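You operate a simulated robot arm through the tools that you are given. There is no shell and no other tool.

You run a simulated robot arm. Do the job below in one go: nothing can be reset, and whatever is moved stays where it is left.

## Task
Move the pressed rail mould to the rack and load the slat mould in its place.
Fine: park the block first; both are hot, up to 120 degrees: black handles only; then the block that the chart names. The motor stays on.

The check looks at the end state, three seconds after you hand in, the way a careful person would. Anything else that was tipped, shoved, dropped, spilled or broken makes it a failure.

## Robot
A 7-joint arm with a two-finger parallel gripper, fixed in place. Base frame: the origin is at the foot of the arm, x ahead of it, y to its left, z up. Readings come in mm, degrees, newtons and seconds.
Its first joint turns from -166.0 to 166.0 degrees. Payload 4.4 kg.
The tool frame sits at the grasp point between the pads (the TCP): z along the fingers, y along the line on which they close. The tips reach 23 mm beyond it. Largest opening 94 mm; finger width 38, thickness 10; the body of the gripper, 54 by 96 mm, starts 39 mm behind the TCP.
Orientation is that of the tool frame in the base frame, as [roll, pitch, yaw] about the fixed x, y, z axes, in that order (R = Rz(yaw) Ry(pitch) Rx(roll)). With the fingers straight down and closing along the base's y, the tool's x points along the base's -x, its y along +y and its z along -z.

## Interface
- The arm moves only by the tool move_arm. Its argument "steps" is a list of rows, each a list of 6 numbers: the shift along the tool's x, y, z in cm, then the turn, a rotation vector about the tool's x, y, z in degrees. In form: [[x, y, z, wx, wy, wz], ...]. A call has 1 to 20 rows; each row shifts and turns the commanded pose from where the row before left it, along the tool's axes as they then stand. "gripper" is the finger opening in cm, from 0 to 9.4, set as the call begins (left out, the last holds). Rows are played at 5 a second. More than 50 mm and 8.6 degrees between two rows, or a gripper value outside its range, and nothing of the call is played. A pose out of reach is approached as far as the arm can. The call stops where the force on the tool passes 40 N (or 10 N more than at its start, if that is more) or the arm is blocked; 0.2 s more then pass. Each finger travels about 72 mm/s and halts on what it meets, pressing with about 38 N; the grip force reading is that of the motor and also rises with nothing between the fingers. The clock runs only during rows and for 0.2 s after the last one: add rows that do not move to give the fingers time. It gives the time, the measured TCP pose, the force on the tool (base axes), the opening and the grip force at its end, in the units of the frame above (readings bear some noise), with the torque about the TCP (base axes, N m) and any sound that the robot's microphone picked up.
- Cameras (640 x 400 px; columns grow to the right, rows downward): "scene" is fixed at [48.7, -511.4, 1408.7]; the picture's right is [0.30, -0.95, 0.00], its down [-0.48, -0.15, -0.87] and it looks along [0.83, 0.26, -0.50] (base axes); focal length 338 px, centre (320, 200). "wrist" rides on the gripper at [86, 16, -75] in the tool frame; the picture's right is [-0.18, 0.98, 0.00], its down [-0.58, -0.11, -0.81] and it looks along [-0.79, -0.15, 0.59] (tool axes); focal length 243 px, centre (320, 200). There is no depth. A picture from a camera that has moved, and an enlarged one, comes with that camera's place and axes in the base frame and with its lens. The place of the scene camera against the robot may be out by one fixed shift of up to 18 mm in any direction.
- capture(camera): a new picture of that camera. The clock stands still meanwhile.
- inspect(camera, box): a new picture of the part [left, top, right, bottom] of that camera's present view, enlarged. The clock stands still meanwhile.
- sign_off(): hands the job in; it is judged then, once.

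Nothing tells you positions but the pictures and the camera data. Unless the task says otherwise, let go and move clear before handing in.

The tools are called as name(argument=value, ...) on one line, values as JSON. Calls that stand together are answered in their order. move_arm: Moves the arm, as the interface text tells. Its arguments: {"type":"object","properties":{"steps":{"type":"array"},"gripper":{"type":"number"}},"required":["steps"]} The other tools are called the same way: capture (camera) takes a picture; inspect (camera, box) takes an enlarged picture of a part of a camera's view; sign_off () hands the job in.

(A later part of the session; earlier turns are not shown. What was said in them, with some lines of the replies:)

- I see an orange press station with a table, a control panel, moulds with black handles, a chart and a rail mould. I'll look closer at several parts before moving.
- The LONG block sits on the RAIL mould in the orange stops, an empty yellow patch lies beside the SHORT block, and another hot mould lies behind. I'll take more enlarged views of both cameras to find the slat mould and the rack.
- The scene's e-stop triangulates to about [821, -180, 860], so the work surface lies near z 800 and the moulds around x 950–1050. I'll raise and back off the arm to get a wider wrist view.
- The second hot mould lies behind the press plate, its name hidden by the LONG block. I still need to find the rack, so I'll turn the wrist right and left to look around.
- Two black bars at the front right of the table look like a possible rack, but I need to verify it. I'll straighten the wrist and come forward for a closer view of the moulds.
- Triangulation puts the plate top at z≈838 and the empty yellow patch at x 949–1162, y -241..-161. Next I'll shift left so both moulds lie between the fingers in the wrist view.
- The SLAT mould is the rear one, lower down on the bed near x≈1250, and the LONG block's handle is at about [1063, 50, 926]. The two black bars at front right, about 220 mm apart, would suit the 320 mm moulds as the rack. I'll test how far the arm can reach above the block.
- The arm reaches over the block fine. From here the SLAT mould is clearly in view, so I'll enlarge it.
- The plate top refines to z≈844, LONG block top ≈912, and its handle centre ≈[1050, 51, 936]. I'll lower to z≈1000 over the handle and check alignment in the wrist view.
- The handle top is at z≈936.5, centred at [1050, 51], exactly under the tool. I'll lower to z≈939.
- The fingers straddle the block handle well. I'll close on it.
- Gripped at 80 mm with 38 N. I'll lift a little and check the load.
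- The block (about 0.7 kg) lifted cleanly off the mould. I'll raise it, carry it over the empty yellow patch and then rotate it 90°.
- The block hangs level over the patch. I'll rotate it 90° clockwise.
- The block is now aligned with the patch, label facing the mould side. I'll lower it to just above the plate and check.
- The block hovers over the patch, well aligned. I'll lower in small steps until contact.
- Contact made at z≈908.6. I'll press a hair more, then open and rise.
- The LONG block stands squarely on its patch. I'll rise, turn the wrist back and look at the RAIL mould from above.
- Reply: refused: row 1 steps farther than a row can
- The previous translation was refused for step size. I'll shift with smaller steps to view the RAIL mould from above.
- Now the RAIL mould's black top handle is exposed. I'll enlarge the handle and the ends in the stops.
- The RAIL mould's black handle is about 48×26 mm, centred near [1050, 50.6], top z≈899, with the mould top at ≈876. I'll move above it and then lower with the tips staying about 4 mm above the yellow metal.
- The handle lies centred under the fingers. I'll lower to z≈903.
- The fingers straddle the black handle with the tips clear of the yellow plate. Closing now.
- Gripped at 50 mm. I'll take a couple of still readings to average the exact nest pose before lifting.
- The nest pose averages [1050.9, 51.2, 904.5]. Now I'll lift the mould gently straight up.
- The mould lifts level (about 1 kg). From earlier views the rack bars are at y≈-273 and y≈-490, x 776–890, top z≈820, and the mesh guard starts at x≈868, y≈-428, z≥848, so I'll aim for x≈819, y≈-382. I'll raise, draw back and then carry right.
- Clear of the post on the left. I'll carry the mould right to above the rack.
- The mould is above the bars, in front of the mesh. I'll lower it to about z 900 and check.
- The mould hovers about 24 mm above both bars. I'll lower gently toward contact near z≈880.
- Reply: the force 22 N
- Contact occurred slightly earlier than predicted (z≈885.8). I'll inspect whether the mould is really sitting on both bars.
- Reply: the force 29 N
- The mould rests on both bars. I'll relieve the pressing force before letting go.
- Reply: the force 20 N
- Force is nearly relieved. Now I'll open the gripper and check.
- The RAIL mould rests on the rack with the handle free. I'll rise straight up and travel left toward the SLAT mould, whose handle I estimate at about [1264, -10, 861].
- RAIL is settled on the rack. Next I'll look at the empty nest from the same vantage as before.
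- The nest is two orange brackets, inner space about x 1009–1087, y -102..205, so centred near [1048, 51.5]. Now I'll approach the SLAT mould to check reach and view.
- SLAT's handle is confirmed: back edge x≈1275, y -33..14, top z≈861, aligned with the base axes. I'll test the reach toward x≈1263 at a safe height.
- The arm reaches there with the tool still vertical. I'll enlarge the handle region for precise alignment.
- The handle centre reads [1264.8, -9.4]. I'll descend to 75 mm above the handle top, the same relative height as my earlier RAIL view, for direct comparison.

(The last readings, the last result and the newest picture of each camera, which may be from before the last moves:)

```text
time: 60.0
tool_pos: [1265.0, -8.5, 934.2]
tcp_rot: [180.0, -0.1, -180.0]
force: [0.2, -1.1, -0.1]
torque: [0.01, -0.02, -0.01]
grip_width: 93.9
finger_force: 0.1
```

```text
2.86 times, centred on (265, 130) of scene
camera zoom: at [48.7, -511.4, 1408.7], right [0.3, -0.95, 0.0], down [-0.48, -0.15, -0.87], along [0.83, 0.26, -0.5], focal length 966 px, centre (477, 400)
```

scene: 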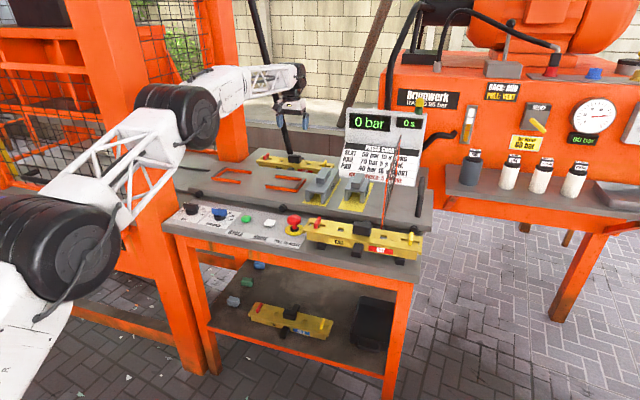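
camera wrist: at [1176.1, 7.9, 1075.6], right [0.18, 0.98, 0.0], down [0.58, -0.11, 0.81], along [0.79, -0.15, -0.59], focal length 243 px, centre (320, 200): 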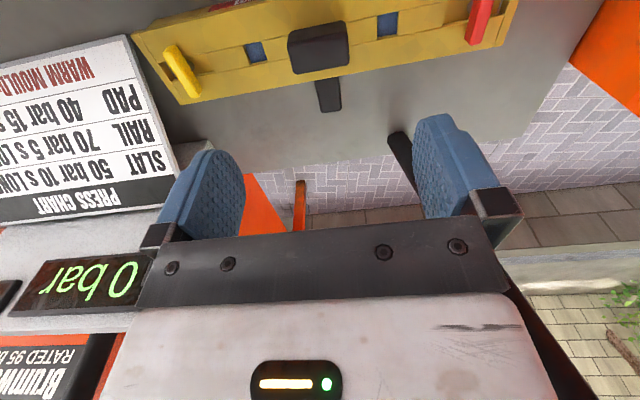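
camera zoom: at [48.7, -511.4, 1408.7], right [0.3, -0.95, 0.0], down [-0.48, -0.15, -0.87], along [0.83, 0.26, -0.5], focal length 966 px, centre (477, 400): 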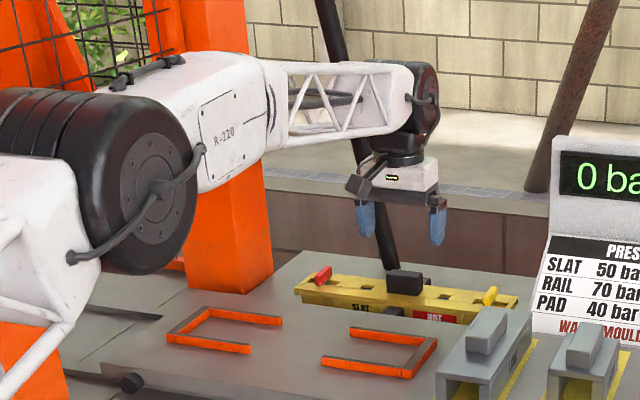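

The view matches the RAIL view within a few pixels. I'll nudge 1 mm forward and 0.6 mm left and lower to z≈867.

move_arm(steps=[[-0.1, 0.06, 2.0, 0, 0, 0], [0, 0, 2.0, 0, 0, 0], [0, 0, 1.5, 0, 0, 0], [0, 0, 0.8, 0, 0, 0], [0, 0, 0.4, 0, 0, 0], [0, 0, 0, 0, 0, 0], [0, 0, 0, 0, 0, 0]])

inspect(camera="wrist", box=[180, 80, 480, 240])

inspect(camera="scene", box=[230, 110, 350, 190])

```text
time: 61.6
tool_pos: [1265.7, -9.4, 868.6]
tcp_rot: [180.0, 0.1, 180.0]
force: [-0.4, 0.2, 0.7]
torque: [-0.01, 0.01, -0.03]
grip_width: 94.0
finger_force: 0.0
```

```text
2.13 times, centred on (330, 160) of wrist
camera zoom: at [1179.0, 7.4, 943.7], right [0.18, 0.98, 0.0], down [0.58, -0.11, 0.81], along [0.79, -0.15, -0.59], focal length 518 px, centre (299, 285)
```

zoom: 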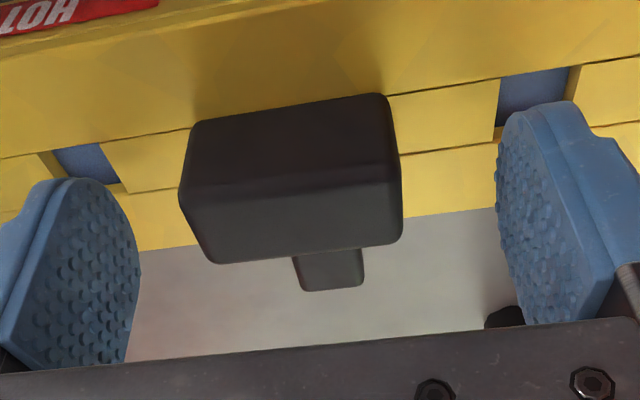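

```text
5.00 times, centred on (290, 150) of scene
camera zoom: at [48.7, -511.4, 1408.7], right [0.3, -0.95, 0.0], down [-0.48, -0.15, -0.87], along [0.83, 0.26, -0.5], focal length 1691 px, centre (470, 450)
```

zoom: 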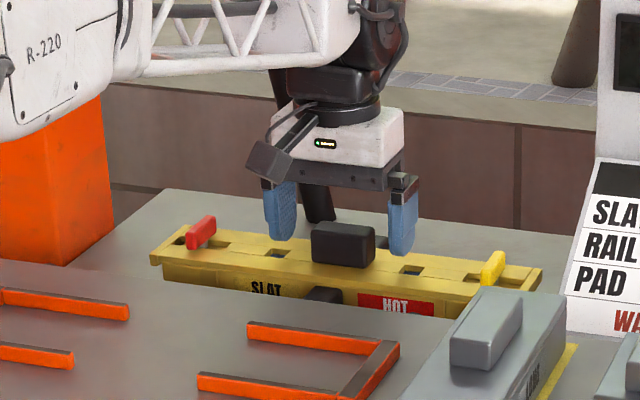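

The handle appears slightly higher in the image than for RAIL, meaning I'm about 3 mm high. I'll lower 3 mm and compare again.

move_arm(steps=[[0, 0, 0.3, 0, 0, 0], [0, 0, 0, 0, 0, 0], [0, 0, 0, 0, 0, 0]])

inspect(camera="wrist", box=[180, 80, 480, 240])

```text
time: 62.4
tool_pos: [1266.8, -9.3, 865.3]
tcp_rot: [180.0, 0.0, -180.0]
force: [-0.2, -0.9, -0.6]
torque: [-0.01, 0.01, -0.02]
grip_width: 94.0
finger_force: 0.1
```

```text
2.13 times, centred on (330, 160) of wrist
camera zoom: at [1179.3, 7.6, 940.7], right [0.18, 0.98, 0.0], down [0.58, -0.11, 0.81], along [0.79, -0.15, -0.59], focal length 518 px, centre (299, 285)
```

zoom: 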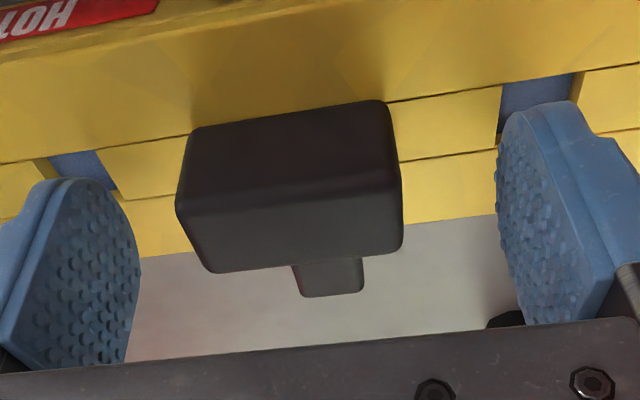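

Now it matches the RAIL grip within about a millimetre. Closing on SLAT's black handle.

move_arm(steps=[[0, 0, 0, 0, 0, 0], [0, 0, 0, 0, 0, 0], [0, 0, 0, 0, 0, 0], [0, 0, 0, 0, 0, 0]], gripper=3.0)

inspect(camera="wrist", box=[180, 80, 480, 240])

move_arm(steps=[[0, 0, 0, 0, 0, 0]])

move_arm(steps=[[0, 0, 0, 0, 0, 0]])

```text
time: 63.4
tool_pos: [1266.1, -8.7, 865.0]
tcp_rot: [179.9, 0.1, -179.9]
force: [0.3, -1.7, 1.0]
torque: [-0.05, 0.07, -0.01]
grip_width: 49.8
finger_force: 38.0
```

```text
2.13 times, centred on (330, 160) of wrist
camera zoom: at [1179.3, 7.6, 940.7], right [0.18, 0.98, 0.0], down [0.58, -0.11, 0.81], along [0.79, -0.15, -0.59], focal length 518 px, centre (299, 285)
```

zoom: 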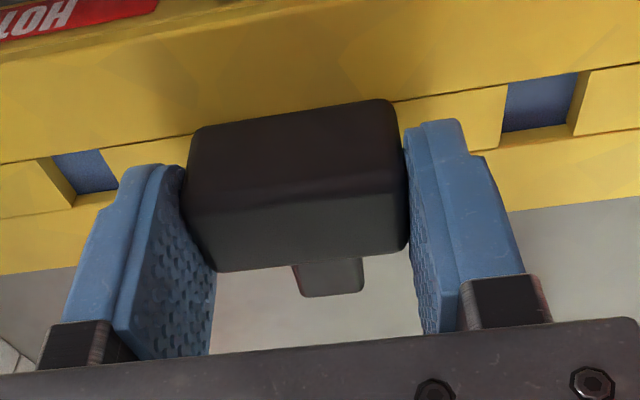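

```text
time: 63.8
tool_pos: [1265.6, -9.2, 864.5]
tcp_rot: [-180.0, 0.0, 180.0]
force: [0.1, -2.1, 1.0]
torque: [-0.02, 0.07, -0.01]
grip_width: 49.8
finger_force: 38.0
```

```text
time: 64.2
tool_pos: [1265.1, -8.2, 865.5]
tcp_rot: [179.9, 0.1, -180.0]
force: [0.3, -1.0, 1.0]
torque: [-0.01, 0.03, 0.02]
grip_width: 49.8
finger_force: 37.7
```

Gripped at 49.8 mm. I'll lift it straight up, gently.

move_arm(steps=[[0, 0, -0.3, 0, 0, 0], [0, 0, -0.5, 0, 0, 0], [0, 0, -1, 0, 0, 0], [0, 0, -1, 0, 0, 0], [0, 0, 0, 0, 0, 0]])

inspect(camera="scene", box=[230, 110, 350, 190])

```text
time: 65.4
tool_pos: [1266.1, -9.5, 891.9]
tcp_rot: [-180.0, 0.1, 180.0]
force: [0.2, -0.7, -10.4]
torque: [0.0, 0.0, 0.01]
grip_width: 49.9
finger_force: 38.6
```

```text
5.00 times, centred on (290, 150) of scene
camera zoom: at [48.7, -511.4, 1408.7], right [0.3, -0.95, 0.0], down [-0.48, -0.15, -0.87], along [0.83, 0.26, -0.5], focal length 1691 px, centre (470, 450)
```

zoom: 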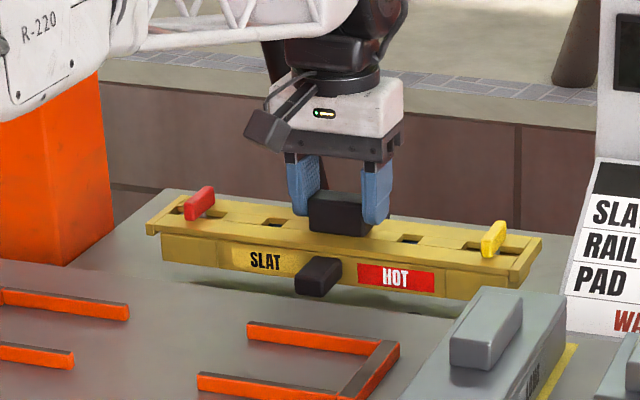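

SLAT lifts level. I'll raise it above the LONG block's height, draw back, then shift left above the nest.

move_arm(steps=[[0, 0, -3, 0, 0, 0], [0, 0, -3, 0, 0, 0], [0, 0, -3, 0, 0, 0], [0, 0, -3, 0, 0, 0], [3, 0, 0, 0, 0, 0], [4, 0, 0, 0, 0, 0], [4, 0, 0, 0, 0, 0], [4, 0, 0, 0, 0, 0], [4, 0, 0, 0, 0, 0], [2.4, 0, 0, 0, 0, 0], [0, 3, 0, 0, 0, 0], [0, 3, 0, 0, 0, 0], [0, 0, 0, 0, 0, 0], [0, 0, 0, 0, 0, 0]])

inspect(camera="scene", box=[190, 110, 350, 210])

capture(camera="wrist")

```text
time: 68.4
tool_pos: [1052.1, 51.2, 1013.0]
tcp_rot: [-180.0, 0.1, -180.0]
force: [-0.3, -0.6, -10.2]
torque: [0.01, 0.01, -0.02]
grip_width: 49.6
finger_force: 37.8
```

```text
4.00 times, centred on (270, 160) of scene
camera zoom: at [48.7, -511.4, 1408.7], right [0.3, -0.95, 0.0], down [-0.48, -0.15, -0.87], along [0.83, 0.26, -0.5], focal length 1353 px, centre (520, 360)
```

zoom: 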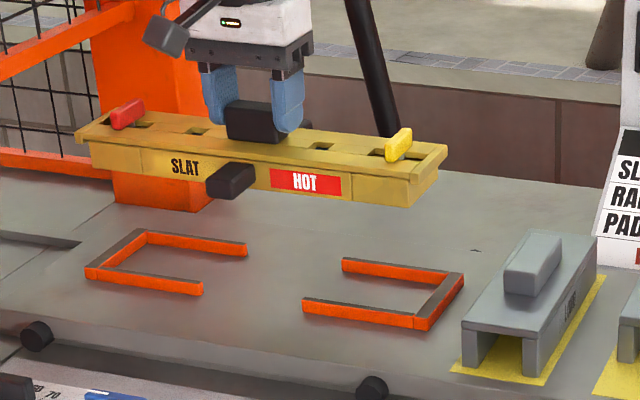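

```text
taken
camera wrist: at [965.6, 68.4, 1088.3], right [0.18, 0.98, 0.0], down [0.58, -0.11, 0.81], along [0.79, -0.15, -0.59], focal length 243 px, centre (320, 200)
```

wrist: 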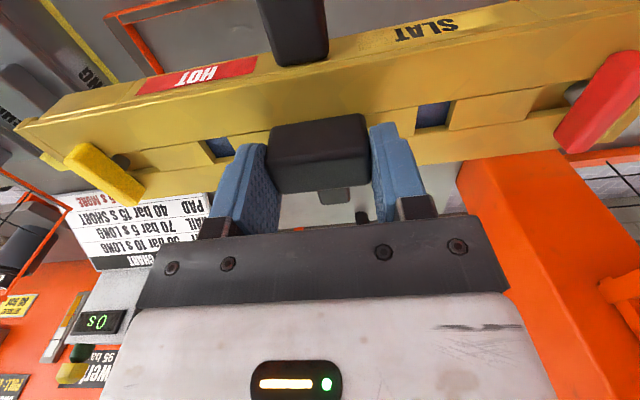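

The mould is above the nest. There's a small dark speck on the bed near scene pixel (309,172), which I'll inspect before lowering.

inspect(camera="scene", box=[285, 155, 335, 187])

inspect(camera="scene", box=[195, 130, 315, 200])

```text
12.50 times, centred on (310, 171) of scene
camera zoom: at [48.7, -511.4, 1408.7], right [0.3, -0.95, 0.0], down [-0.48, -0.15, -0.87], along [0.83, 0.26, -0.5], focal length 4228 px, centre (445, 562)
```

zoom: 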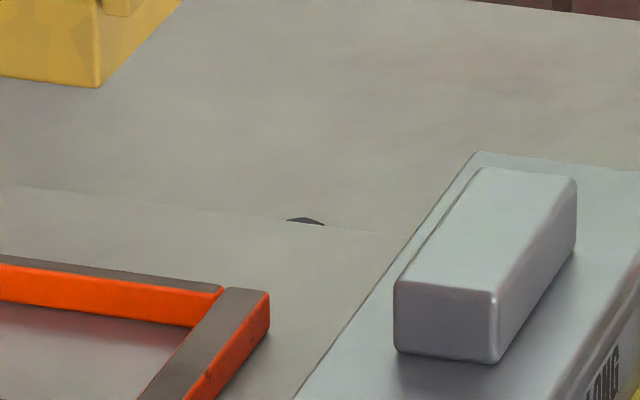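

```text
5.33 times, centred on (255, 165) of scene
camera zoom: at [48.7, -511.4, 1408.7], right [0.3, -0.95, 0.0], down [-0.48, -0.15, -0.87], along [0.83, 0.26, -0.5], focal length 1804 px, centre (667, 387)
```

zoom: 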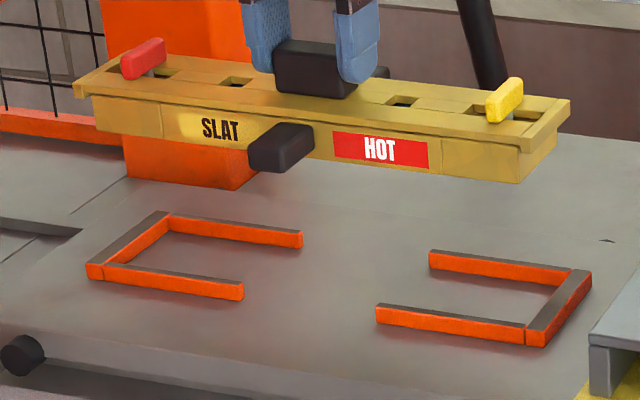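

The speck is only the plate's rear roller. I'll lower SLAT to about 25 mm above the plate and verify alignment with the brackets.

move_arm(steps=[[0.1, 0.02, 2.5, 0, 0, 0], [0.03, 0, 2.5, 0, 0, 0], [0, 0, 2.0, 0, 0, 0], [0, 0, 1.0, 0, 0, 0], [0, 0, 0.3, 0, 0, 0], [0, 0, 0, 0, 0, 0], [0, 0, 0, 0, 0, 0]])

inspect(camera="scene", box=[195, 130, 315, 200])

capture(camera="wrist")

```text
time: 70.0
tool_pos: [1050.9, 51.6, 930.2]
tcp_rot: [180.0, 0.0, -179.9]
force: [0.3, 0.3, -10.3]
torque: [0.0, -0.02, -0.01]
grip_width: 50.1
finger_force: 38.2
```

```text
5.33 times, centred on (255, 165) of scene
camera zoom: at [48.7, -511.4, 1408.7], right [0.3, -0.95, 0.0], down [-0.48, -0.15, -0.87], along [0.83, 0.26, -0.5], focal length 1804 px, centre (667, 387)
```

zoom: 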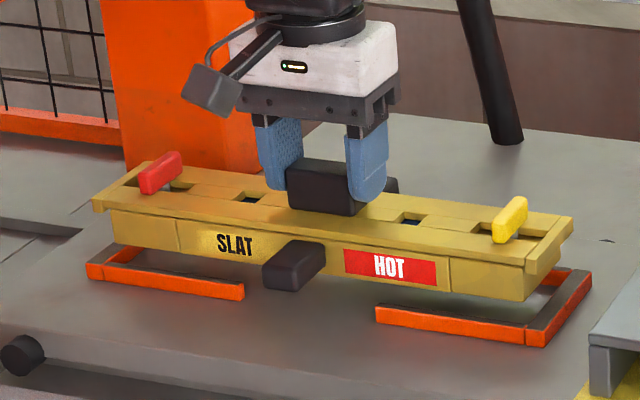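

```text
taken
camera wrist: at [964.4, 68.1, 1005.8], right [0.18, 0.98, 0.0], down [0.58, -0.11, 0.81], along [0.79, -0.15, -0.59], focal length 243 px, centre (320, 200)
```

wrist: 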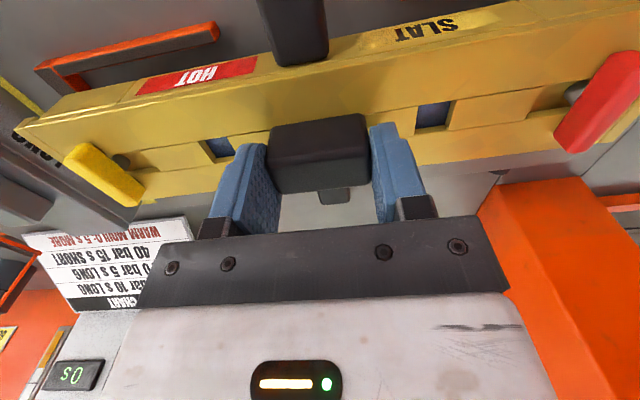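

Alignment with both brackets looks right. I'll lower slowly into the nest, watching forces.

move_arm(steps=[[0, 0, 0.7, 0, 0, 0], [0, 0, 0.5, 0, 0, 0], [0, 0, 0.3, 0, 0, 0], [0, 0, 0.2, 0, 0, 0], [0, 0, 0.2, 0, 0, 0], [0, 0, 0, 0, 0, 0]])

inspect(camera="scene", box=[195, 140, 315, 210])

```text
time: 71.4
tool_pos: [1051.0, 51.2, 910.7]
tcp_rot: [180.0, 0.0, 179.9]
force: [0.3, 0.1, -10.6]
torque: [-0.03, -0.01, 0.03]
grip_width: 49.8
finger_force: 37.9
```

```text
5.33 times, centred on (255, 175) of scene
camera zoom: at [48.7, -511.4, 1408.7], right [0.3, -0.95, 0.0], down [-0.48, -0.15, -0.87], along [0.83, 0.26, -0.5], focal length 1804 px, centre (667, 333)
```

zoom: 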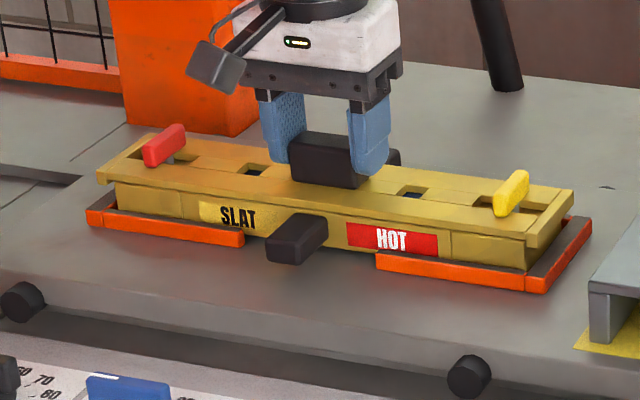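

No contact yet and the body is entering the nest. I'll lower further in small steps.

move_arm(steps=[[0, 0, 0.2, 0, 0, 0], [0, 0, 0.2, 0, 0, 0], [0, 0, 0.1, 0, 0, 0], [0, 0, 0, 0, 0, 0]])

```text
time: 72.4
tool_pos: [1050.1, 51.1, 907.2]
tcp_rot: [-180.0, 0.0, 180.0]
force: [-0.6, -0.5, -4.3]
torque: [0.01, -0.02, -0.01]
grip_width: 49.7
finger_force: 37.8
```

move_arm(steps=[[0, 0, 0.1, 0, 0, 0], [0, 0, 0, 0, 0, 0]])

inspect(camera="scene", box=[195, 150, 315, 205])

inspect(camera="wrist", box=[0, 0, 260, 160])

inspect(camera="wrist", box=[380, 0, 640, 160])

```text
time: 73.0
tool_pos: [1050.4, 51.4, 905.6]
tcp_rot: [-180.0, -0.1, -179.9]
force: [-0.5, -0.6, -0.6]
torque: [0.01, 0.13, 0.0]
grip_width: 49.9
finger_force: 38.3
```

```text
5.33 times, centred on (255, 178) of scene
camera zoom: at [48.7, -511.4, 1408.7], right [0.3, -0.95, 0.0], down [-0.48, -0.15, -0.87], along [0.83, 0.26, -0.5], focal length 1804 px, centre (667, 320)
```

zoom: 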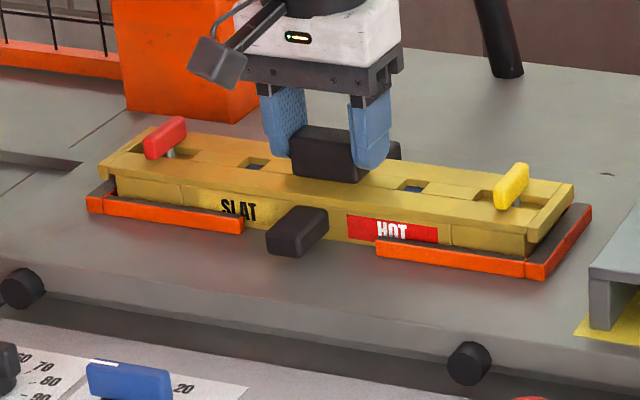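

```text
2.46 times, centred on (130, 80) of wrist
camera zoom: at [964.2, 68.0, 980.7], right [0.18, 0.98, 0.0], down [0.58, -0.11, 0.81], along [0.79, -0.15, -0.59], focal length 597 px, centre (788, 495)
```

zoom: 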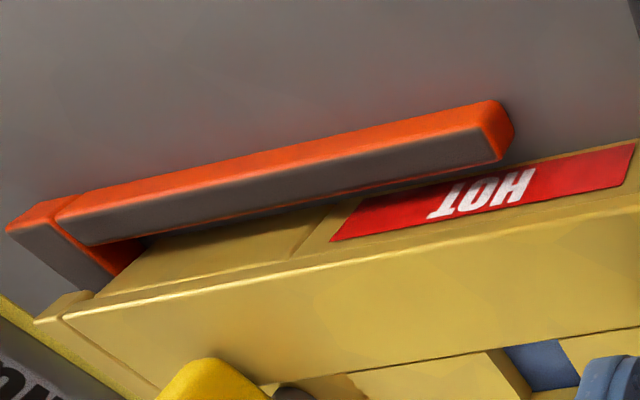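

```text
2.46 times, centred on (510, 80) of wrist
camera zoom: at [964.2, 68.0, 980.7], right [0.18, 0.98, 0.0], down [0.58, -0.11, 0.81], along [0.79, -0.15, -0.59], focal length 597 px, centre (-148, 495)
```

zoom: 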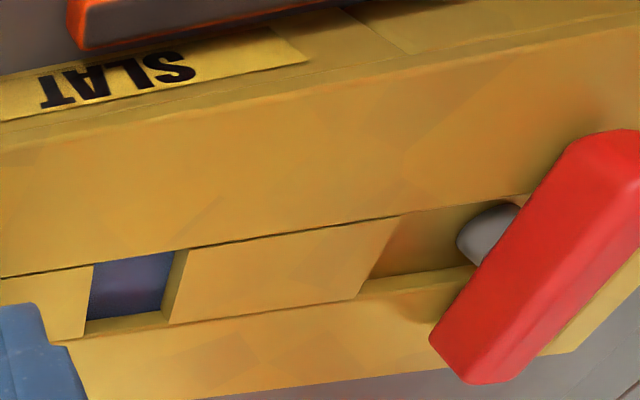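

It is nearly seated; forces are balanced. I'll press slightly further to confirm it rests on the plate.

move_arm(steps=[[0, 0, 0.12, 0, 0, 0], [0, 0, 0, 0, 0, 0]])

move_arm(steps=[[0, 0, 0, 0, 0, 0]])

inspect(camera="scene", box=[200, 145, 320, 205])

```text
time: 73.6
tool_pos: [1050.8, 51.1, 906.4]
tcp_rot: [-180.0, 0.1, -180.0]
force: [-5.9, 2.7, 14.4]
torque: [-0.06, 0.82, -0.06]
grip_width: 50.0
finger_force: 37.6
```

```text
time: 74.0
tool_pos: [1051.0, 51.3, 906.3]
tcp_rot: [179.9, 0.0, -180.0]
force: [-4.2, 2.5, 20.3]
torque: [0.05, 0.95, -0.04]
grip_width: 49.9
finger_force: 38.4
```

```text
5.33 times, centred on (260, 175) of scene
camera zoom: at [48.7, -511.4, 1408.7], right [0.3, -0.95, 0.0], down [-0.48, -0.15, -0.87], along [0.83, 0.26, -0.5], focal length 1804 px, centre (640, 333)
```

zoom: 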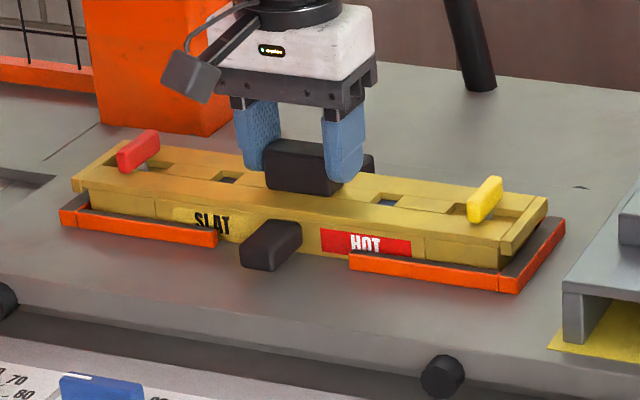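

The picture matches the earlier seated RAIL exactly, so SLAT is seated. I'll relieve the press and open the gripper.

move_arm(steps=[[0, 0, -0.15, 0, 0, 0], [0, 0, 0, 0, 0, 0]])

move_arm(steps=[[0, 0, 0, 0, 0, 0], [0, 0, 0, 0, 0, 0], [0, 0, 0, 0, 0, 0], [0, 0, 0, 0, 0, 0]], gripper=9.0)

inspect(camera="wrist", box=[180, 80, 480, 240])

inspect(camera="scene", box=[200, 145, 320, 205])

```text
time: 74.6
tool_pos: [1051.1, 51.1, 904.9]
tcp_rot: [180.0, 0.0, -179.9]
force: [4.6, 1.7, 8.3]
torque: [0.16, -0.6, 0.01]
grip_width: 50.0
finger_force: 38.1
```

```text
time: 75.6
tool_pos: [1050.7, 51.9, 904.4]
tcp_rot: [180.0, 0.0, -179.9]
force: [0.4, 0.0, 0.0]
torque: [0.02, 0.02, 0.01]
grip_width: 90.0
finger_force: 0.0
```

```text
2.13 times, centred on (330, 160) of wrist
camera zoom: at [964.1, 67.8, 980.9], right [0.18, 0.98, 0.0], down [0.58, -0.11, 0.81], along [0.79, -0.15, -0.59], focal length 518 px, centre (299, 285)
```

zoom: 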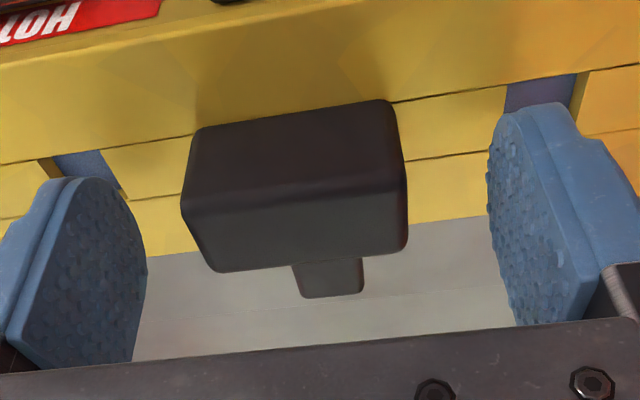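

```text
5.33 times, centred on (260, 175) of scene
camera zoom: at [48.7, -511.4, 1408.7], right [0.3, -0.95, 0.0], down [-0.48, -0.15, -0.87], along [0.83, 0.26, -0.5], focal length 1804 px, centre (640, 333)
```

zoom: 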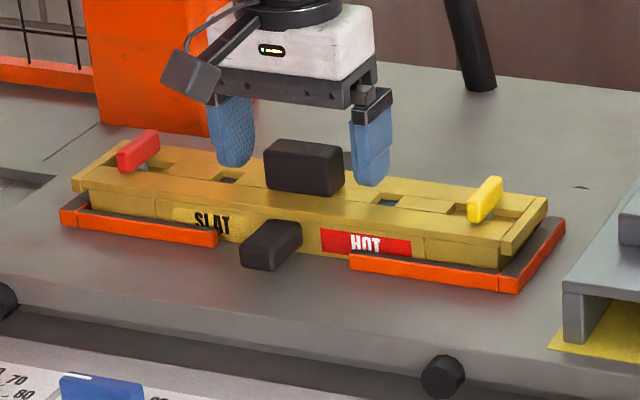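

SLAT is released in its nest. Now I'll rise and go back to the parked LONG block.

move_arm(steps=[[0, 0, -0.8, 0, 0, 0], [0, 0, -3, 0, 0, 0], [0, 0, -4, 0, 0, 0], [0, 0, -4, 0, 0, 0], [0, 0, -4, 0, 0, 0], [0, -3, 0, 0, 0, 0], [0, -4, 0, 0, 0, 0], [0, -4, 0, 0, 0, 0], [0, -4, 0, 0, 0, 0], [0.15, -4, 0, 0, 0, 0], [0, -4, 0, 0, 0, 0], [0, -2, 0, 0, 0, 0], [0, 0, 0, 0, 0, 0]], gripper=9.4)

move_arm(steps=[[0, 0, 0, 0, 0, 8.2], [0, 0, 0, 0, 0, 8.2], [0, 0, 0, 0, 0, 8.2], [0, 0, 0, 0, 0, 8.2], [0, 0, 0, 0, 0, 8.2], [0, 0, 0, 0, 0, 8.2], [0, 0, 0, 0, 0, 8.2], [0, 0, 0, 0, 0, 8.2], [0, 0, 0, 0, 0, 8.2], [0, 0, 0, 0, 0, 8.2], [0, 0, 0, 0, 0, 8.0], [0, 0, 0, 0, 0, 0]])

capture(camera="wrist")

capture(camera="scene")

```text
time: 78.4
tool_pos: [1050.2, -198.5, 1062.7]
tcp_rot: [180.0, 0.0, -180.0]
force: [-1.1, -0.4, -0.2]
torque: [0.01, 0.0, -0.02]
grip_width: 94.1
finger_force: 0.1
```

```text
time: 81.0
tool_pos: [1048.2, -198.6, 1062.4]
tcp_rot: [180.0, 0.0, 89.8]
force: [-0.1, 1.1, 1.2]
torque: [-0.02, 0.02, 0.0]
grip_width: 94.2
finger_force: 0.0
```

```text
taken
camera wrist: at [1065.0, -111.8, 1138.9], right [0.98, -0.19, 0.0], down [-0.11, -0.58, 0.81], along [-0.15, -0.79, -0.59], focal length 243 px, centre (320, 200)
```

wrist: 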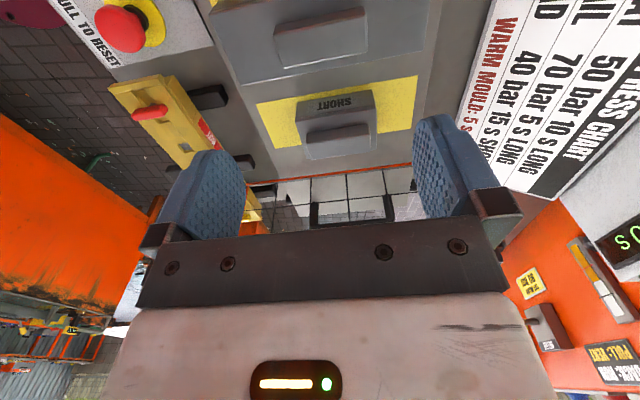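

```text
taken
```

scene: 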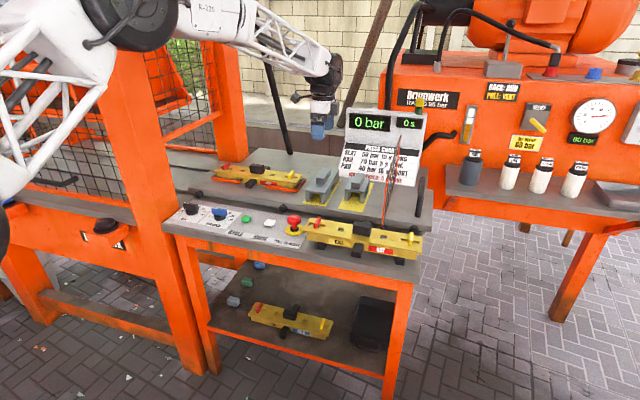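

Positioned over LONG. I'll lower partway and verify in the wrist view.

move_arm(steps=[[0, 0, 3.5, 0, 0, 0], [0, 0, 4, 0, 0, 0], [0, 0, 3, 0, 0, 0], [0, 0, 1.0, 0, 0, 0], [0, 0, 0, 0, 0, 0], [0, 0, 0, 0, 0, 0]])

inspect(camera="wrist", box=[160, 60, 500, 240])

```text
time: 82.4
tool_pos: [1048.8, -197.3, 947.6]
tcp_rot: [180.0, 0.0, 90.1]
force: [-0.6, 0.3, 0.5]
torque: [-0.01, 0.03, 0.0]
grip_width: 94.0
finger_force: 0.0
```

```text
1.88 times, centred on (330, 150) of wrist
camera zoom: at [1065.2, -111.7, 1023.2], right [0.98, -0.18, 0.0], down [-0.11, -0.58, 0.81], along [-0.15, -0.79, -0.59], focal length 457 px, centre (301, 294)
```

zoom: 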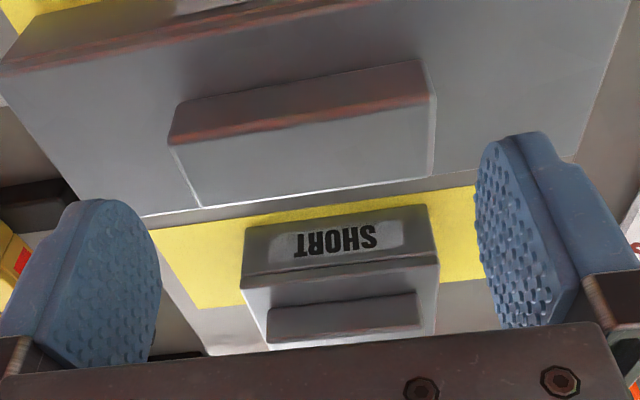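

The handle is centred between the fingers. Lowering to gripping height.

move_arm(steps=[[0, 0, 1.5, 0, 0, 0], [0, 0, 1.2, 0, 0, 0], [0, 0, 0.8, 0, 0, 0], [0, 0, 0.3, 0, 0, 0], [0, 0, 0, 0, 0, 0], [0, 0, 0, 0, 0, 0]])

inspect(camera="wrist", box=[160, 60, 500, 240])

```text
time: 83.8
tool_pos: [1049.9, -200.0, 909.7]
tcp_rot: [180.0, 0.0, 90.0]
force: [-0.3, -0.5, 0.0]
torque: [-0.02, -0.04, 0.02]
grip_width: 94.1
finger_force: 0.0
```

```text
1.88 times, centred on (330, 150) of wrist
camera zoom: at [1065.1, -112.0, 985.6], right [0.98, -0.18, 0.0], down [-0.11, -0.58, 0.81], along [-0.15, -0.79, -0.59], focal length 457 px, centre (301, 294)
```

zoom: 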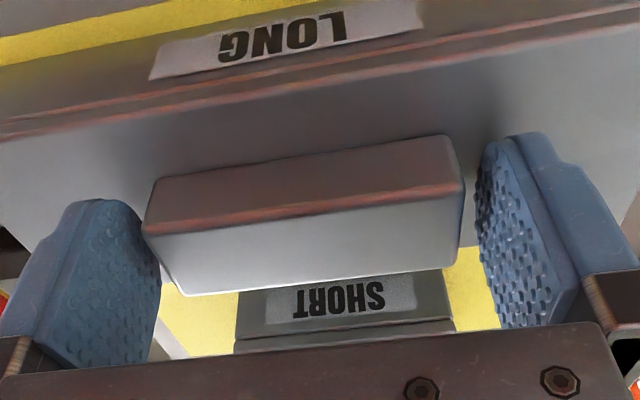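

Good fit. Closing on the LONG handle and lifting slightly.

move_arm(steps=[[0, 0, 0, 0, 0, 0], [0, 0, 0, 0, 0, 0], [0, 0, 0, 0, 0, 0], [0, 0, 0, 0, 0, 0]], gripper=6.0)

move_arm(steps=[[0, 0, -0.4, 0, 0, 0], [0, 0, -1, 0, 0, 0], [0, 0, -1, 0, 0, 0], [0, 0, 0, 0, 0, 0]])

inspect(camera="scene", box=[270, 130, 390, 210])

```text
time: 84.8
tool_pos: [1048.6, -198.9, 909.9]
tcp_rot: [179.9, 0.0, 90.0]
force: [2.5, 0.0, -0.1]
torque: [0.02, -0.15, -0.06]
grip_width: 79.8
finger_force: 37.9
```

```text
time: 85.8
tool_pos: [1048.2, -197.6, 933.9]
tcp_rot: [179.9, 0.1, 90.1]
force: [0.2, -0.3, -7.2]
torque: [0.03, -0.02, -0.01]
grip_width: 80.0
finger_force: 38.2
```

```text
5.00 times, centred on (330, 170) of scene
camera zoom: at [48.7, -511.4, 1408.7], right [0.3, -0.95, 0.0], down [-0.48, -0.15, -0.87], along [0.83, 0.26, -0.5], focal length 1691 px, centre (270, 350)
```

zoom: 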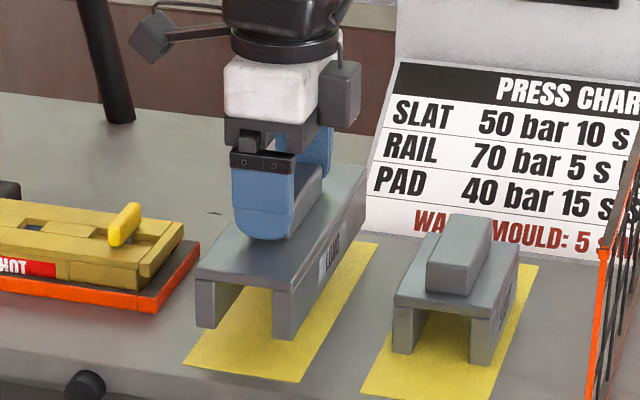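

Lifted cleanly. I'll raise, rotate back and carry it over the SLAT mould.

move_arm(steps=[[0, 0, -3, 0, 0, 0], [0, 0, -3.5, 0, 0, 0], [0, 0, -3.5, 0, 0, 0], [0, 0, -3, 0, 0, 0], [0, 0, 0, 0, 0, -8.2], [0, 0, 0, 0, 0, -8.2], [0, 0, 0, 0, 0, -8.2], [0, 0, 0, 0, 0, -8.2], [0, 0, 0, 0, 0, -8.2], [0, 0, 0, 0, 0, -8.2], [0, 0, 0, 0, 0, -8.2], [0, 0, 0, 0, 0, -8.2], [0, 0, 0, 0, 0, -8.2], [0, 0, 0, 0, 0, -8.2], [0, 0, 0, 0, 0, -8.0], [0, 0, 0, 0, 0, 0]])

move_arm(steps=[[0, 3, 0, 0, 0, 0], [0, 4, 0, 0, 0, 0], [0, 4, 0, 0, 0, 0], [0, 4, 0, 0, 0, 0], [0, 4, 0, 0, 0, 0], [0, 4, 0, 0, 0, 0], [0, 2, 0, 0, 0, 0], [0, 0, 0, 0, 0, 0], [0, 0, 0, 0, 0, 0]])

inspect(camera="scene", box=[190, 110, 350, 210])

capture(camera="wrist")

```text
time: 89.2
tool_pos: [1048.7, -198.3, 1063.9]
tcp_rot: [-180.0, 0.1, -179.9]
force: [-1.1, -0.6, -7.1]
torque: [0.02, 0.0, -0.02]
grip_width: 79.6
finger_force: 37.8
```

```text
time: 91.2
tool_pos: [1049.2, 51.6, 1062.7]
tcp_rot: [-180.0, 0.0, 180.0]
force: [-0.8, 0.0, -6.1]
torque: [0.03, 0.01, 0.01]
grip_width: 79.9
finger_force: 37.7
```

```text
4.00 times, centred on (270, 160) of scene
camera zoom: at [48.7, -511.4, 1408.7], right [0.3, -0.95, 0.0], down [-0.48, -0.15, -0.87], along [0.83, 0.26, -0.5], focal length 1353 px, centre (520, 360)
```

zoom: 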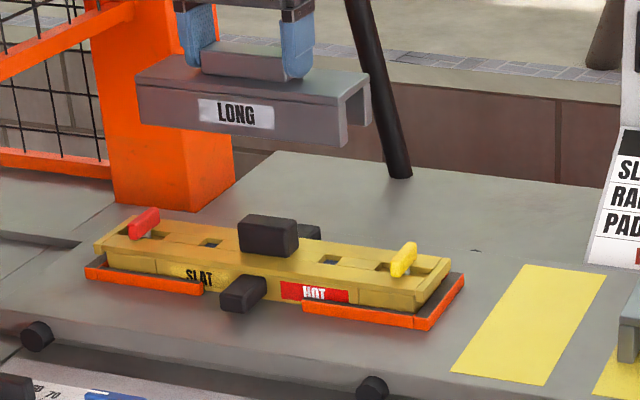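

```text
taken
camera wrist: at [962.9, 68.2, 1139.1], right [0.18, 0.98, 0.0], down [0.58, -0.11, 0.81], along [0.79, -0.15, -0.59], focal length 243 px, centre (320, 200)
```

wrist: 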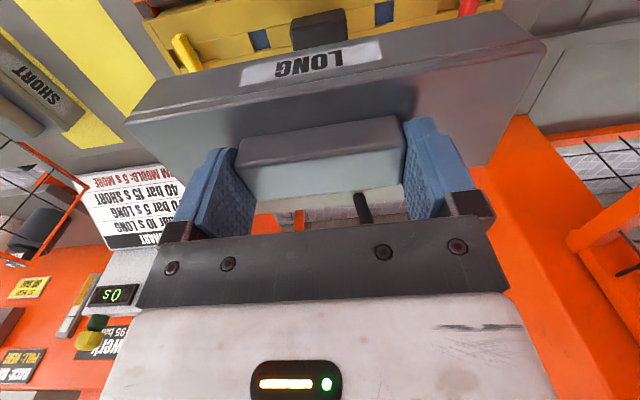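

LONG is over SLAT, oriented as before. I'll lower to about 20 mm above and check.

move_arm(steps=[[0, 0, 2.5, 0, 0, 0], [0, 0, 2.5, 0, 0, 0], [0, 0, 2.5, 0, 0, 0], [0, 0, 1.5, 0, 0, 0], [0, 0, 0.8, 0, 0, 0], [0, 0, 0, 0, 0, 0], [0, 0, 0, 0, 0, 0]])

inspect(camera="scene", box=[200, 130, 320, 205])

capture(camera="wrist")

```text
time: 92.8
tool_pos: [1049.2, 52.6, 964.8]
tcp_rot: [-179.9, -0.1, -180.0]
force: [0.3, -0.1, -5.6]
torque: [-0.01, 0.0, 0.0]
grip_width: 79.9
finger_force: 38.3
```

```text
5.33 times, centred on (260, 168) of scene
camera zoom: at [48.7, -511.4, 1408.7], right [0.3, -0.95, 0.0], down [-0.48, -0.15, -0.87], along [0.83, 0.26, -0.5], focal length 1804 px, centre (640, 373)
```

zoom: 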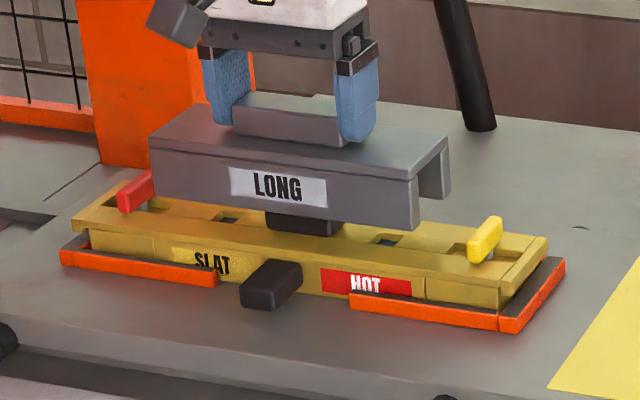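

```text
taken
camera wrist: at [963.1, 67.8, 1041.7], right [0.18, 0.98, 0.0], down [0.58, -0.11, 0.81], along [0.79, -0.15, -0.59], focal length 243 px, centre (320, 200)
```

wrist: 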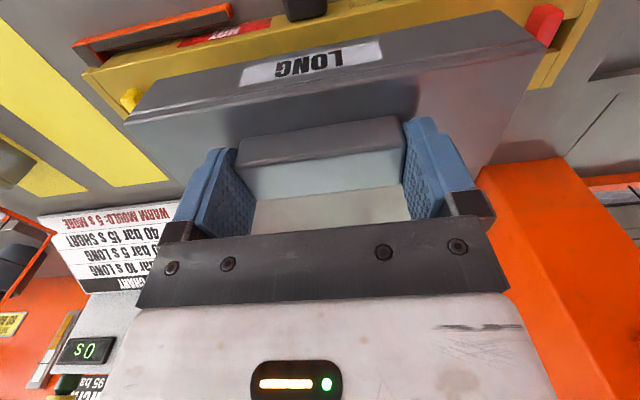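

Well aligned, straddling the black handle. I'll lower the last 20 mm slowly.

move_arm(steps=[[0, 0, 0.8, 0, 0, 0], [0, 0, 0.5, 0, 0, 0], [0, 0, 0.4, 0, 0, 0], [0, 0, 0.2, 0, 0, 0], [0, 0, 0.1, 0, 0, 0], [0, 0, 0, 0, 0, 0]])

```text
time: 94.2
tool_pos: [1048.9, 52.3, 946.6]
tcp_rot: [179.9, 0.0, 180.0]
force: [0.0, -0.2, -6.9]
torque: [0.01, 0.03, 0.03]
grip_width: 80.0
finger_force: 37.8
```

move_arm(steps=[[0, 0, 0.15, 0, 0, 0], [0, 0, 0.15, 0, 0, 0], [0, 0, 0.1, 0, 0, 0], [0, 0, 0, 0, 0, 0]])

```text
time: 95.2
tool_pos: [1049.0, 51.2, 942.7]
tcp_rot: [180.0, 0.0, -180.0]
force: [-0.9, -0.4, -3.1]
torque: [0.28, 0.13, 0.09]
grip_width: 79.9
finger_force: 37.7
```

move_arm(steps=[[0, 0, 0.1, 0, 0, 0], [0, 0, 0, 0, 0, 0]])

inspect(camera="scene", box=[200, 130, 320, 205])

```text
time: 95.8
tool_pos: [1048.9, 51.2, 941.9]
tcp_rot: [-180.0, 0.1, 179.9]
force: [-3.6, -1.8, 8.8]
torque: [0.14, 0.74, 0.03]
grip_width: 79.9
finger_force: 38.2
```

```text
5.33 times, centred on (260, 168) of scene
camera zoom: at [48.7, -511.4, 1408.7], right [0.3, -0.95, 0.0], down [-0.48, -0.15, -0.87], along [0.83, 0.26, -0.5], focal length 1804 px, centre (640, 373)
```

zoom: 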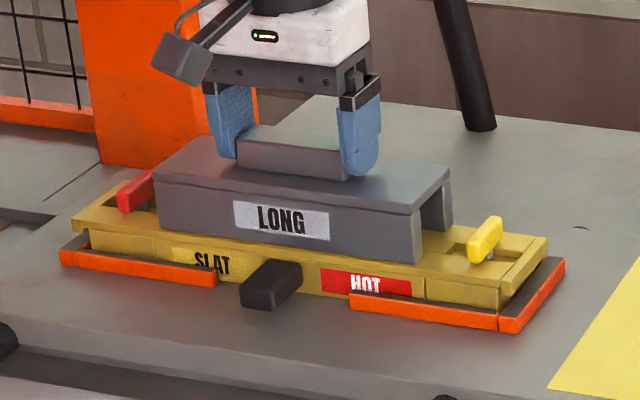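

LONG rests on SLAT. I'll open the gripper and check.

move_arm(steps=[[0, 0, 0, 0, 0, 0], [0, 0, 0, 0, 0, 0], [0, 0, 0, 0, 0, 0], [0, 0, 0, 0, 0, 0]], gripper=9.4)

inspect(camera="wrist", box=[160, 60, 500, 240])

inspect(camera="scene", box=[200, 110, 320, 200])

```text
time: 96.8
tool_pos: [1049.6, 51.7, 941.1]
tcp_rot: [-180.0, 0.0, 180.0]
force: [-0.1, -0.3, 0.2]
torque: [-0.02, 0.02, -0.01]
grip_width: 94.0
finger_force: 0.0
```

```text
1.88 times, centred on (330, 150) of wrist
camera zoom: at [962.7, 67.8, 1016.6], right [0.18, 0.98, 0.0], down [0.58, -0.11, 0.81], along [0.79, -0.15, -0.59], focal length 457 px, centre (301, 294)
```

zoom: 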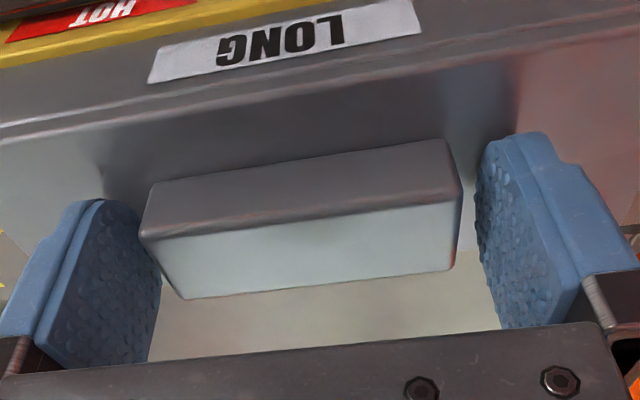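

```text
4.44 times, centred on (260, 155) of scene
camera zoom: at [48.7, -511.4, 1408.7], right [0.3, -0.95, 0.0], down [-0.48, -0.15, -0.87], along [0.83, 0.26, -0.5], focal length 1504 px, centre (587, 400)
```

zoom: 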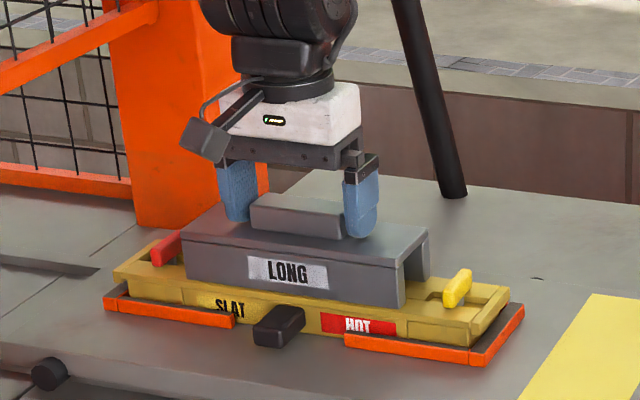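

It matches the original arrangement exactly. I'll rise straight up and move clear.

move_arm(steps=[[0, 0, -0.8, 0, 0, 0], [0, 0, -1.5, 0, 0, 0], [0, 0, -3, 0, 0, 0], [0, 0, -4, 0, 0, 0], [0, 0, -4, 0, 0, 0], [0, 0, -4, 0, 0, 0], [3, 0, -2, 0, 0, 0], [4, 0, -2, 0, 0, 0], [4, 0, -2, 0, 0, 0], [4, 0, -2, 0, 0, 0], [4, 0, -2, 0, 0, 0], [4, 0, 0, 0, 0, 0], [4, 0, 0, 0, 0, 0], [4, 0, 0, 0, 0, 0], [4, 0, 0, 0, 0, 0], [4, 0, 0, 0, 0, 0], [0, 0, 0, 0, 0, 0]])

capture(camera="scene")

capture(camera="wrist")

inspect(camera="scene", box=[190, 130, 350, 230])

inspect(camera="scene", box=[280, 170, 440, 270])

inspect(camera="scene", box=[380, 60, 640, 220])

```text
time: 100.4
tool_pos: [658.3, 50.0, 1214.2]
tcp_rot: [-180.0, -0.1, 180.0]
force: [-0.4, 0.0, 0.0]
torque: [-0.02, 0.0, -0.01]
grip_width: 94.2
finger_force: 0.0
```

```text
taken
```

scene: 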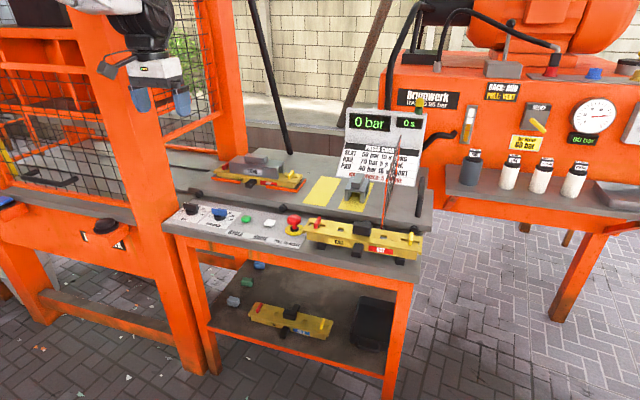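

```text
taken
camera wrist: at [571.8, 67.2, 1290.1], right [0.18, 0.98, 0.0], down [0.58, -0.11, 0.81], along [0.79, -0.15, -0.59], focal length 243 px, centre (320, 200)
```

wrist: 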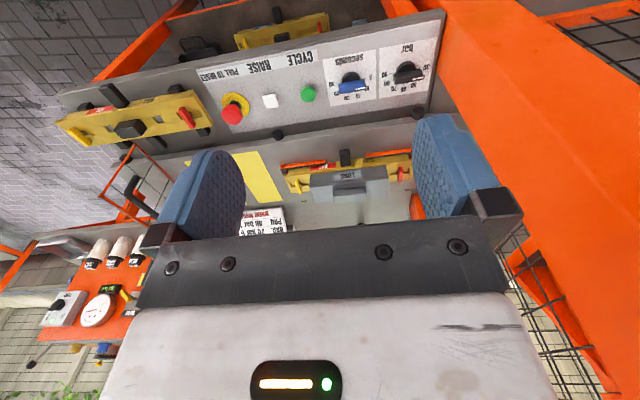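

```text
4.00 times, centred on (270, 180) of scene
camera zoom: at [48.7, -511.4, 1408.7], right [0.3, -0.95, 0.0], down [-0.48, -0.15, -0.87], along [0.83, 0.26, -0.5], focal length 1353 px, centre (520, 280)
```

zoom: 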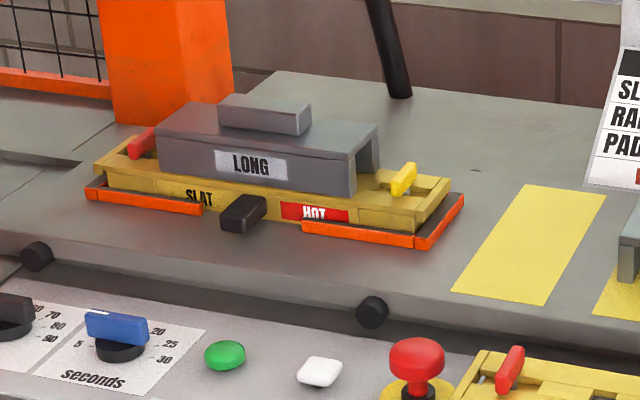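

```text
4.00 times, centred on (360, 220) of scene
camera zoom: at [48.7, -511.4, 1408.7], right [0.3, -0.95, 0.0], down [-0.48, -0.15, -0.87], along [0.83, 0.26, -0.5], focal length 1353 px, centre (160, 120)
```

zoom: 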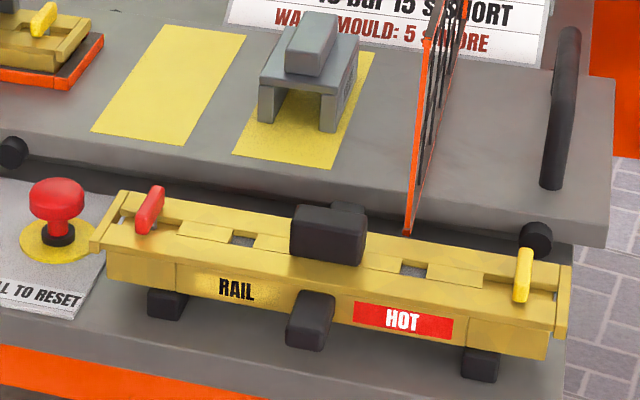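

```text
2.46 times, centred on (510, 140) of scene
camera zoom: at [48.7, -511.4, 1408.7], right [0.3, -0.95, 0.0], down [-0.48, -0.15, -0.87], along [0.83, 0.26, -0.5], focal length 833 px, centre (-148, 348)
```

zoom: 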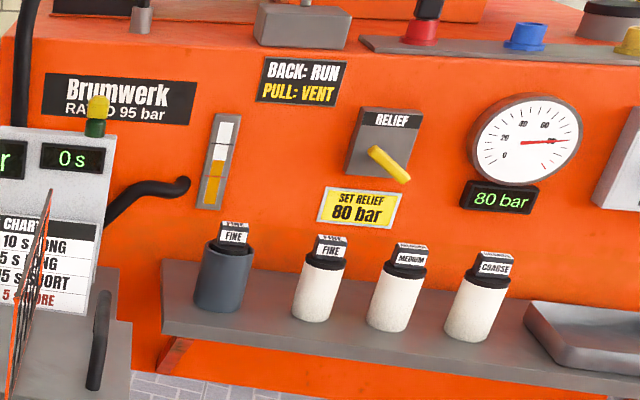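

Everything is in place: RAIL is on the rack bars, SLAT is in the nest with the LONG block on it as the chart says. SHORT and PAD are untouched, the motor is still running, and the arm is clear. I'm handing in.

sign_off()

```text
The job is handed in.
```

The swap is done and handed in. The result of the check hasn't come back to me.

- **RAIL mould:** it sits on the two black bars at the front right of the table. Nothing there is labelled "rack". I took the bars to be the rack because they are spaced to carry a mould.
- **SLAT mould:** it sits in the orange stops, in the same position RAIL had.
- **LONG block:** I parked it on its yellow patch before touching either mould. It is now on SLAT, which is the block the chart names for SLAT.
- **Hot parts:** I gripped both moulds only by their black top handles.
- **Everything else:** I left the motor, the dials, the SHORT block and the PAD mould alone. The gripper is open and the arm is clear.
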